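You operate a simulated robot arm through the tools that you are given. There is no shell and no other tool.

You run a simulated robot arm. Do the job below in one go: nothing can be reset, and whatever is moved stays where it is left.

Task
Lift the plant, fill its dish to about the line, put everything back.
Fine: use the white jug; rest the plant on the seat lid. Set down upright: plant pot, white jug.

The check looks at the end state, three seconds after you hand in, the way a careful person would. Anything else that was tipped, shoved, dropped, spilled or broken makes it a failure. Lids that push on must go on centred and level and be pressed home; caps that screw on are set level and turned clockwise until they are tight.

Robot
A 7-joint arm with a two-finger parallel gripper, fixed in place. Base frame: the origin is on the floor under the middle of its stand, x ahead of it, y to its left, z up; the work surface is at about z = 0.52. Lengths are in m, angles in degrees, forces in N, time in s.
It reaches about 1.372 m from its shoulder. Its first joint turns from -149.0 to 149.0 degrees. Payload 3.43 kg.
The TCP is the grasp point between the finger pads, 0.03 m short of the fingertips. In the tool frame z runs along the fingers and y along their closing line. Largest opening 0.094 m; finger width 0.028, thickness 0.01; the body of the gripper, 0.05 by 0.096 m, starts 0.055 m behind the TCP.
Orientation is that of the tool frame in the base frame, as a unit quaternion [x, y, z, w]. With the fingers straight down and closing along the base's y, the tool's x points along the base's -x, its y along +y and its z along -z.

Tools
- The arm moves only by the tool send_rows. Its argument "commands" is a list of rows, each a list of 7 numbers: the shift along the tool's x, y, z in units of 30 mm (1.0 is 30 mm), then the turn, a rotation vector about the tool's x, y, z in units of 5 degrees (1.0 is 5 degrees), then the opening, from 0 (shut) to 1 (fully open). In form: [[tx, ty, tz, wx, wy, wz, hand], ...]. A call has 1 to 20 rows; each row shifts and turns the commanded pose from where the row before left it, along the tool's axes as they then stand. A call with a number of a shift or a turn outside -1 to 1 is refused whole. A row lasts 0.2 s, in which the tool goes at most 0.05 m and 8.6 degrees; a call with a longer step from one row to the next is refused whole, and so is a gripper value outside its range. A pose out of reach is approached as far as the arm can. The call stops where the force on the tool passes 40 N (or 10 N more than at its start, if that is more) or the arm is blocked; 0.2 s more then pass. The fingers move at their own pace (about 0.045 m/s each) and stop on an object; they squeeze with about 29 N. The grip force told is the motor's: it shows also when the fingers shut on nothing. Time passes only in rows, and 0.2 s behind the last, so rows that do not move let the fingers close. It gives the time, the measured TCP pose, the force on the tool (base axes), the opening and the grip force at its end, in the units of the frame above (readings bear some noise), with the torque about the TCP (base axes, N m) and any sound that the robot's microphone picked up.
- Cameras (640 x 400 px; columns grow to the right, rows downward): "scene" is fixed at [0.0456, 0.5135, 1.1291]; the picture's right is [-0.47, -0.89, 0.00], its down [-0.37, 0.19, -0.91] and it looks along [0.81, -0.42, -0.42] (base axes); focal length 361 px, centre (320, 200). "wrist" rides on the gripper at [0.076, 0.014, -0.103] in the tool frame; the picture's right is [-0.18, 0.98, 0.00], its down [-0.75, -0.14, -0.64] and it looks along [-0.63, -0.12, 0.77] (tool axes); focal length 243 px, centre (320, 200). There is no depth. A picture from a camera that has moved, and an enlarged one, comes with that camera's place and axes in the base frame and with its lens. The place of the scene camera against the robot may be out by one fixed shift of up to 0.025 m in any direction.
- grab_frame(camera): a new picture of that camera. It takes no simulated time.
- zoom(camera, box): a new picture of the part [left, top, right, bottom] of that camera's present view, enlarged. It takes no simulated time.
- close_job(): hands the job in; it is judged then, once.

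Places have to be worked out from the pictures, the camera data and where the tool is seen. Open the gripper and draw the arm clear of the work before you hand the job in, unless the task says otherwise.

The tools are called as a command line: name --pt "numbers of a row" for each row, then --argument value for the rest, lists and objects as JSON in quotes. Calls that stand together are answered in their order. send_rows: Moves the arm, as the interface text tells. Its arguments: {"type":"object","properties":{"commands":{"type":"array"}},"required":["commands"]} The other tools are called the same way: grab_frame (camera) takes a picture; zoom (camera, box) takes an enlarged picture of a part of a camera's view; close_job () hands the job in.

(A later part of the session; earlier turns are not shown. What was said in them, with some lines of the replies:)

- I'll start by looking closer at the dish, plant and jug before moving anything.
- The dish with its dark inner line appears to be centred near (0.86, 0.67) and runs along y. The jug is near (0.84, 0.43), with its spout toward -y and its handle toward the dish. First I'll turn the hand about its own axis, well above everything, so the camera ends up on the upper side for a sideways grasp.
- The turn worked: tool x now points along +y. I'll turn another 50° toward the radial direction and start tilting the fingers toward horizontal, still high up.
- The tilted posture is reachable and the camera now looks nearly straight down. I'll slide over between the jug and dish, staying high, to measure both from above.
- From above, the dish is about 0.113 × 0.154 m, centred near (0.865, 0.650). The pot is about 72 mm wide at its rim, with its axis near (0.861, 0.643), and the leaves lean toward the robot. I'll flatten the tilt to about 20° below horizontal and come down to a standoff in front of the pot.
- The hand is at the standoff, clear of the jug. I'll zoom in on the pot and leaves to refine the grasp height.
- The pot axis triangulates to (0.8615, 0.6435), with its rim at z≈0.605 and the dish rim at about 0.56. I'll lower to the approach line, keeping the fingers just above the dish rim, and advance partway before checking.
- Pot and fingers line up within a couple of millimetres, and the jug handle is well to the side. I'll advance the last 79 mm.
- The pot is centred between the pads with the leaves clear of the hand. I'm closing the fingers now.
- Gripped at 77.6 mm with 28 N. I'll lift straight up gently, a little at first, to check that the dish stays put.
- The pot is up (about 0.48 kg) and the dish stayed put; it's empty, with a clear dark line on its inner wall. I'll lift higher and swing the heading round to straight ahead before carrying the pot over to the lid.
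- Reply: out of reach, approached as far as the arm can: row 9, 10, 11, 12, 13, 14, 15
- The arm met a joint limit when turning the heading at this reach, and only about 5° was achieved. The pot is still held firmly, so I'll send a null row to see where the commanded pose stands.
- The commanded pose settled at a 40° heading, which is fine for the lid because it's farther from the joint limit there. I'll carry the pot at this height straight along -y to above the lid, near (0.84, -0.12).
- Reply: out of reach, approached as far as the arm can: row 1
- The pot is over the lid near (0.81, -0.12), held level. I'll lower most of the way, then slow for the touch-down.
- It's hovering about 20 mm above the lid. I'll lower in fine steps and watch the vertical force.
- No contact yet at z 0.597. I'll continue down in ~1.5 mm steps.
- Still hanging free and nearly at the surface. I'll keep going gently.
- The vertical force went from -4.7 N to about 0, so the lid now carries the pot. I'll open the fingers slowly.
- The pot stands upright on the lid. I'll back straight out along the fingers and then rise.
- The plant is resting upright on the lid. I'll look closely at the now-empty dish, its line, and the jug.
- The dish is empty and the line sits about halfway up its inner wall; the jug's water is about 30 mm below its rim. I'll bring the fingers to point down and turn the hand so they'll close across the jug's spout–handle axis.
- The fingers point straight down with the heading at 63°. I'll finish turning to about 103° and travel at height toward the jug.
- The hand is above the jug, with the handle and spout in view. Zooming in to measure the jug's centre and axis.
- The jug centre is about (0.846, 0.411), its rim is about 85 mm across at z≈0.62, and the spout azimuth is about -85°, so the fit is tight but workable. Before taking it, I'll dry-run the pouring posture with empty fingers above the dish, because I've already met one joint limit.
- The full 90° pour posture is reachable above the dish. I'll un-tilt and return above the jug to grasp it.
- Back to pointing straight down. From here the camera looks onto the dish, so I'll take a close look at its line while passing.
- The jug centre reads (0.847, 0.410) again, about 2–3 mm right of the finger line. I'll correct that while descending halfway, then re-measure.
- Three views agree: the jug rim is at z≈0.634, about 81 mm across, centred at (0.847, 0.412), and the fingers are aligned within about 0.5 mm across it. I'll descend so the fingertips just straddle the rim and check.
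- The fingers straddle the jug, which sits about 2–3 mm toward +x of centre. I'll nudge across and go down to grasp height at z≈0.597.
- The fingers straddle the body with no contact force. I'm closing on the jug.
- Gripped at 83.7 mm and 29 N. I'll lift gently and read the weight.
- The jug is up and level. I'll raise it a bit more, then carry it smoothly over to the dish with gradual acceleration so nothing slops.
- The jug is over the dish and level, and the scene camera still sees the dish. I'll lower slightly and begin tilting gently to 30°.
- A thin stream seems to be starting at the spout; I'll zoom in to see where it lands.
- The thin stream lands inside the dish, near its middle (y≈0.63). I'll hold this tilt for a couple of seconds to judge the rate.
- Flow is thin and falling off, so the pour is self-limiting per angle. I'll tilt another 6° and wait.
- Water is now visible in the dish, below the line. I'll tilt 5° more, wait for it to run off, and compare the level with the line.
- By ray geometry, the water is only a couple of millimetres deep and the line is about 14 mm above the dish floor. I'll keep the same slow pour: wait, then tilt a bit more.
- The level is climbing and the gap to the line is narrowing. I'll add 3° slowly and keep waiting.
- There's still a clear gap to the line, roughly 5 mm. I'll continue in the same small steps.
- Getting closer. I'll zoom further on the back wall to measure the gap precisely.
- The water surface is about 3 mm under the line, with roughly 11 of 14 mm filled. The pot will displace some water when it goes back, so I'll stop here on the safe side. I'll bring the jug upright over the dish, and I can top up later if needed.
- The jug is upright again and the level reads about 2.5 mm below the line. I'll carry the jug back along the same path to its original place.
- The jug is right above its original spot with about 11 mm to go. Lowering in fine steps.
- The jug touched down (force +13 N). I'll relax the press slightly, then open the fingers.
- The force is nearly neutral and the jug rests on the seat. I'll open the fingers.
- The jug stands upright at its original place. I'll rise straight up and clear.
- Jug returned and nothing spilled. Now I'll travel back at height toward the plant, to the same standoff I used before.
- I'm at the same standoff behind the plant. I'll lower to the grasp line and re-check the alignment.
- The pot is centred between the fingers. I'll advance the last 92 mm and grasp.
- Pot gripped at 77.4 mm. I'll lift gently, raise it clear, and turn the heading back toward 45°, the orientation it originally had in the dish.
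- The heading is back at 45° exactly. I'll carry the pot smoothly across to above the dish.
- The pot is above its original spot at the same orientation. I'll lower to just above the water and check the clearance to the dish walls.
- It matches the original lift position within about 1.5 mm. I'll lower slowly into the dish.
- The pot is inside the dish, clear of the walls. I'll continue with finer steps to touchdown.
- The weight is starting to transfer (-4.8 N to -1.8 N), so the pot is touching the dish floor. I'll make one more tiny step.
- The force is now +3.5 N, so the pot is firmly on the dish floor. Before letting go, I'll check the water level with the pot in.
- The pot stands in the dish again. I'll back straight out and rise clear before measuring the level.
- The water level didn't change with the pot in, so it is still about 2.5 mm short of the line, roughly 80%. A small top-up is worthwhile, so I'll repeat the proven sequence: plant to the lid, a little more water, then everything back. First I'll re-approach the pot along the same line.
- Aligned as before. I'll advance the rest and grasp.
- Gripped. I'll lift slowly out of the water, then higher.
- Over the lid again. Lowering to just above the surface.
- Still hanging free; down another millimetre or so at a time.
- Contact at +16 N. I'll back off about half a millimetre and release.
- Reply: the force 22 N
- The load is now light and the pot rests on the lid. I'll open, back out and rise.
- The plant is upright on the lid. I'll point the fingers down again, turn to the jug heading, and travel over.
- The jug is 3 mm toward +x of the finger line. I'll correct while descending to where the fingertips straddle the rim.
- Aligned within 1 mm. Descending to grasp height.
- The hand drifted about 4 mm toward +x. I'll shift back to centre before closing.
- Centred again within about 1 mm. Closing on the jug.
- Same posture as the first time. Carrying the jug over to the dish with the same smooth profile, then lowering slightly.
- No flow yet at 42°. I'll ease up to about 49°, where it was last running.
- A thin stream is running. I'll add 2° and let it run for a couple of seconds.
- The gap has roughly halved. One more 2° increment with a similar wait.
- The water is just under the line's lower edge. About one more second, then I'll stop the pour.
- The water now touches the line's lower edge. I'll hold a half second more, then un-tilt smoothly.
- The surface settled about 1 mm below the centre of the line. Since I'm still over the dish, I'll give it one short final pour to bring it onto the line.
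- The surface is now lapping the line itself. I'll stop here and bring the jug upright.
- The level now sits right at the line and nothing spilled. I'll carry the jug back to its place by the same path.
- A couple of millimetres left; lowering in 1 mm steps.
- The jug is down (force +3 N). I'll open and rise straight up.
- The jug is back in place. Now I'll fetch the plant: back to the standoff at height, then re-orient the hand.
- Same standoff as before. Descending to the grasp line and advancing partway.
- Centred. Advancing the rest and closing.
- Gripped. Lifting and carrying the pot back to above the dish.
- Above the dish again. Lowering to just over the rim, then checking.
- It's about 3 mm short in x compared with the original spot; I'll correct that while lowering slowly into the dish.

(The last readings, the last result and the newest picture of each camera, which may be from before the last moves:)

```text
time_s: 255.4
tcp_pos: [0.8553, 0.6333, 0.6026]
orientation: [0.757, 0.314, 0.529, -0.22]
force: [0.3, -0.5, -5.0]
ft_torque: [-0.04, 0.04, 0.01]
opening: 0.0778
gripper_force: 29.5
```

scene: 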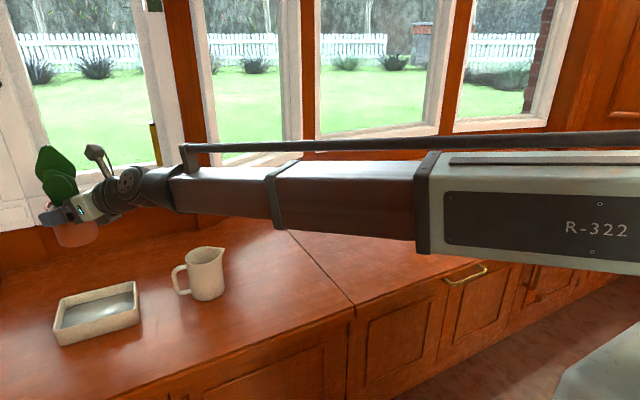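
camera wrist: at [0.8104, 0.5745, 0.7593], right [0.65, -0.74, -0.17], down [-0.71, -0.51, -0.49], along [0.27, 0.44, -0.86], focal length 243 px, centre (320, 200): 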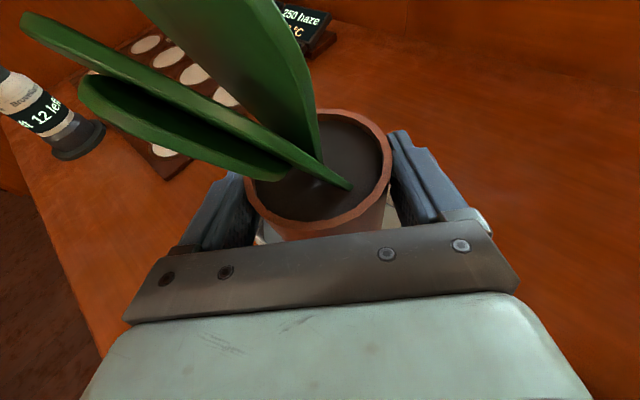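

Still hanging. Continuing in 1–2 mm steps.

send_rows --pt "-0.063 0 0.0228 0 0 0 0.4" --pt "-0.04 0 0.0146 0 0 0 0.4" --pt "0 0 0 0 0 0 0.4"

```text
time_s: 256.2
tcp_pos: [0.8553, 0.6345, 0.5988]
orientation: [0.757, 0.314, 0.53, -0.219]
force: [0.8, 0.7, -4.2]
ft_torque: [0.0, 0.04, -0.01]
opening: 0.0779
gripper_force: 29.1
```

send_rows --pt "-0.03 0 0.011 0 0 0 0.4" --pt "0 0 0 0 0 0 0.4" --pt "0 0 0 0 0 0 0.4"

```text
time_s: 257.0
tcp_pos: [0.857, 0.6328, 0.5996]
orientation: [0.756, 0.314, 0.53, -0.22]
force: [0.0, -0.2, -5.3]
ft_torque: [0.0, 0.03, -0.01]
opening: 0.0775
gripper_force: 28.5
```

send_rows --pt "-0.03 0 0.011 0 0 0 0.4" --pt "0 0 0 0 0 0 0.4" --pt "0 0 0 0 0 0 0.4"

```text
time_s: 257.8
tcp_pos: [0.8551, 0.6348, 0.5981]
orientation: [0.757, 0.313, 0.53, -0.219]
force: [2.6, -2.2, 4.2]
ft_torque: [0.05, -0.13, -0.07]
opening: 0.0777
gripper_force: 29.1
```

The pot is on the dish floor (force rose to +4 N). I'll release.

send_rows --pt "0 0 0 0 0 0 0.85" --pt "0 0 0 0 0 0 0.9" --pt "0 0 0 0 0 0 1" --pt "0 0 0 0 0 0 1" --pt "0 0 0 0 0 0 1"

grab_frame --camera "wrist"

```text
time_s: 259.0
tcp_pos: [0.8569, 0.6338, 0.5975]
orientation: [0.756, 0.314, 0.53, -0.22]
force: [-0.1, -0.7, 0.7]
ft_torque: [-0.02, -0.02, 0.01]
opening: 0.0939
gripper_force: 0.1
```

```text
taken
camera wrist: at [0.8148, 0.5737, 0.7047], right [0.65, -0.74, -0.17], down [-0.71, -0.51, -0.49], along [0.27, 0.44, -0.86], focal length 243 px, centre (320, 200)
```

wrist: 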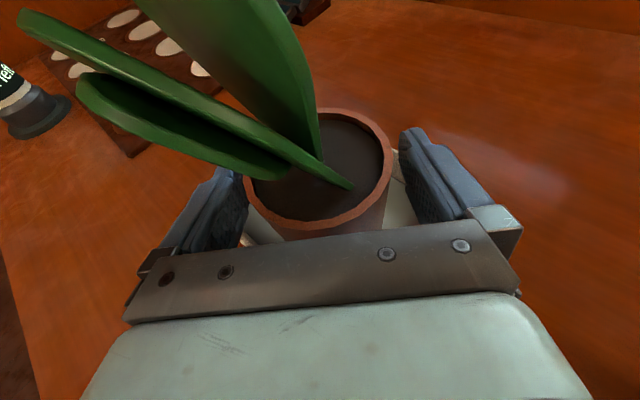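

Released cleanly. Backing out straight along the fingers, then rising.

send_rows --pt "0 0 -0.3 0 0 0 1" --pt "0 0 -0.5 0 0 0 1" --pt "0 0 -0.6 0 0 0 1" --pt "0 0 -0.6 0 0 0 1" --pt "0 0 -0.8 0 0 0 1" --pt "0 0 -0.8 0 0 0 1" --pt "0 0 -0.8 0 0 0 1" --pt "0 0 -0.8 0 0 0 1" --pt "0 0 -0.5 0 0 0 1" --pt "0.94 0 -0.34 0 0 0 1" --pt "0.94 0 -0.34 0 0 0 1" --pt "0.94 0 -0.34 0 0 0 1" --pt "0.94 0 -0.34 0 0 0 1" --pt "0.94 0 -0.34 0 0 0 1" --pt "0.94 0 -0.34 0 0 0 1" --pt "0.94 0 -0.34 0 0 0 1" --pt "0.94 0 -0.34 0 0 0 1" --pt "0 0 0 0 0 0 1"

grab_frame --camera "scene"

zoom --camera "scene" --box '[40, 230, 240, 350]'

zoom --camera "scene" --box '[55, 270, 145, 335]'

```text
time_s: 262.8
tcp_pos: [0.7469, 0.52, 0.8942]
orientation: [0.757, 0.313, 0.53, -0.22]
force: [-0.6, 0.6, -0.2]
ft_torque: [0.02, -0.02, 0.01]
opening: 0.0939
gripper_force: 0.0
```

```text
taken
```

scene: 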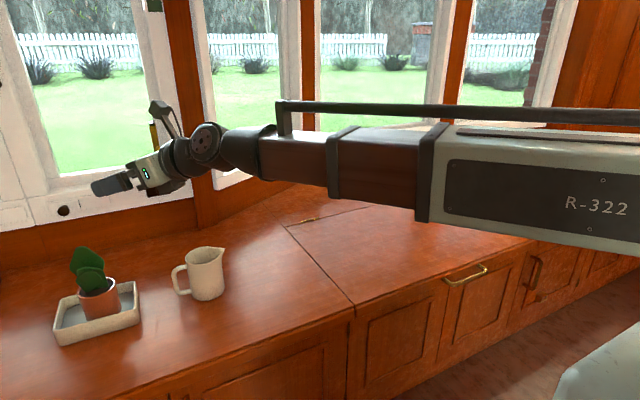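

```text
3.20 times, centred on (140, 290) of scene
camera zoom: at [0.0456, 0.5135, 1.1291], right [-0.47, -0.89, 0.0], down [-0.37, 0.19, -0.91], along [0.81, -0.42, -0.42], focal length 1154 px, centre (896, -88)
```

zoom: 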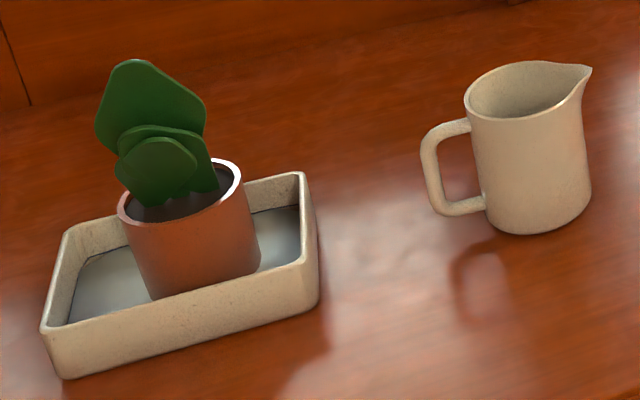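

```text
6.15 times, centred on (100, 302) of scene
camera zoom: at [0.0456, 0.5135, 1.1291], right [-0.47, -0.89, 0.0], down [-0.37, 0.19, -0.91], along [0.81, -0.42, -0.42], focal length 2219 px, centre (1674, -431)
```

zoom: 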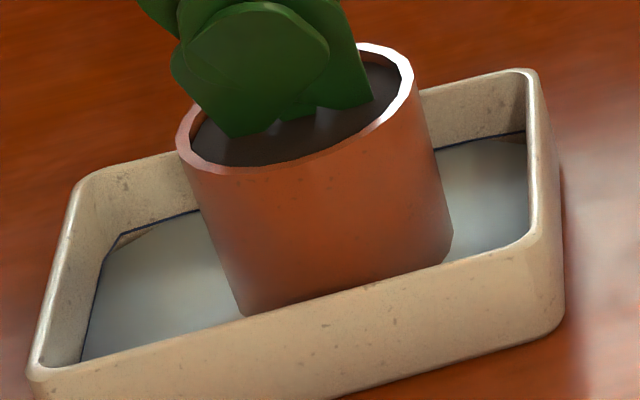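

Everything looks right: pot upright in the dish, level at the line, jug at its place. I'll draw the arm further back and inspect the whole scene for drips before handing in.

send_rows --pt "0.7 0 -0.9 0 0 0 1" --pt "0.7 0 -0.9 0 0 0 1" --pt "0.7 0 -0.9 0 0 0 1" --pt "0.7 0 -0.9 0 0 0 1" --pt "0.5 0.4 -0.9 0 0 0 1" --pt "0.3 0.6 -0.9 0 0 0 1" --pt "0.3 0.6 -0.9 0 0 0 1" --pt "0.3 0.6 -0.6 0 0 0 1" --pt "0 0 0 0 0 0 1"

grab_frame --camera "scene"

grab_frame --camera "wrist"

zoom --camera "scene" --box '[160, 235, 240, 310]'

zoom --camera "scene" --box '[280, 180, 520, 330]'

```text
time_s: 264.8
tcp_pos: [0.6811, 0.367, 1.0851]
orientation: [0.757, 0.313, 0.53, -0.22]
force: [0.2, 0.5, -0.4]
ft_torque: [-0.02, 0.01, -0.02]
opening: 0.0938
gripper_force: 0.1
```

```text
taken
```

scene: 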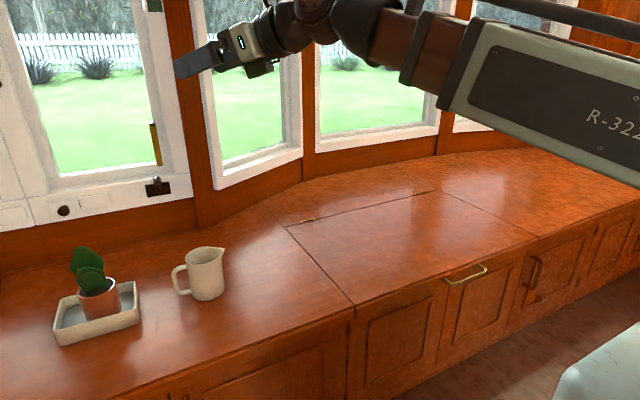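

```text
taken
camera wrist: at [0.6409, 0.3065, 1.1911], right [0.65, -0.74, -0.17], down [-0.71, -0.51, -0.49], along [0.27, 0.44, -0.85], focal length 243 px, centre (320, 200)
```

wrist: 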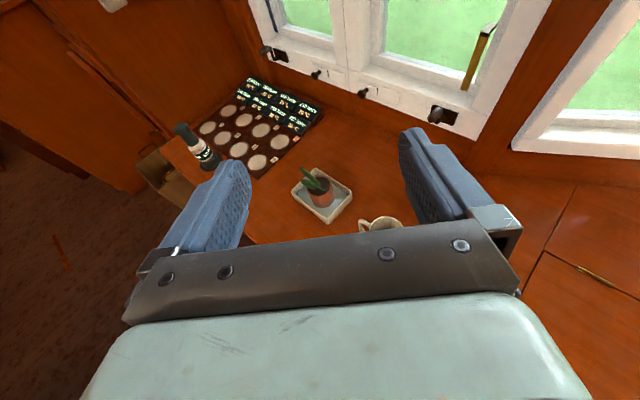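

```text
5.33 times, centred on (200, 272) of scene
camera zoom: at [0.0456, 0.5135, 1.1291], right [-0.47, -0.89, 0.0], down [-0.37, 0.19, -0.91], along [0.81, -0.42, -0.42], focal length 1923 px, centre (960, -187)
```

zoom: 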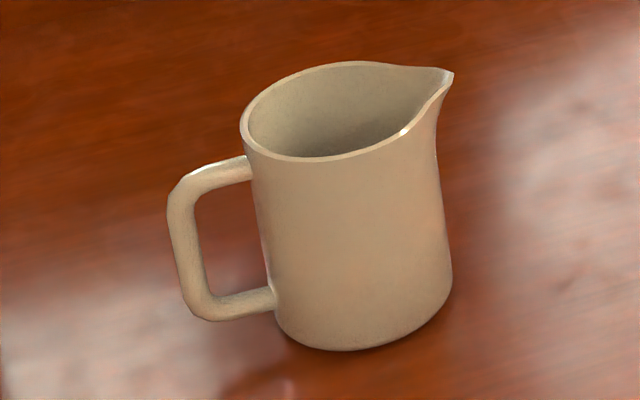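

```text
2.67 times, centred on (400, 255) of scene
camera zoom: at [0.0456, 0.5135, 1.1291], right [-0.47, -0.89, 0.0], down [-0.37, 0.19, -0.91], along [0.81, -0.42, -0.42], focal length 962 px, centre (107, 53)
```

zoom: 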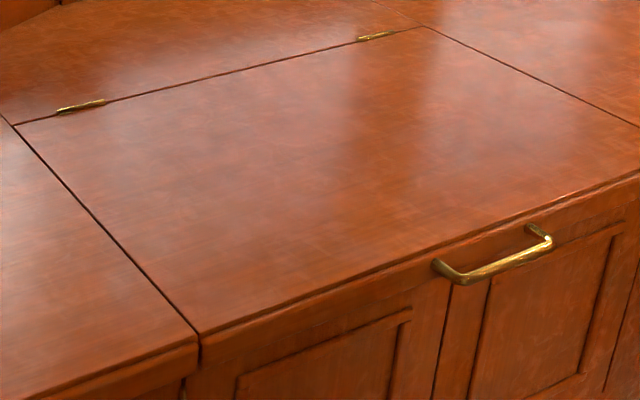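

The lid is clean and closed, the jug stands where it was, and the pot is upright in its dish with the water at the line. The gripper is open and the arm is clear, so I'm handing in.

close_job

```text
The job is handed in.
```

The plant's dish is filled to the line, and the plant and white jug are back upright in their original spots. I handed the job in with the gripper open and the arm clear.

- **Filling:** The first pour stopped about 2.5 mm short because I expected the pot to raise the water when it went back, and it didn't. I moved the plant to the seat lid a second time and topped the dish up to the line.
- **Placement:** The pot is within a few millimetres of where it started.
- **Spills:** I saw no drips on the lid or around the dish and jug, and nothing else was moved.
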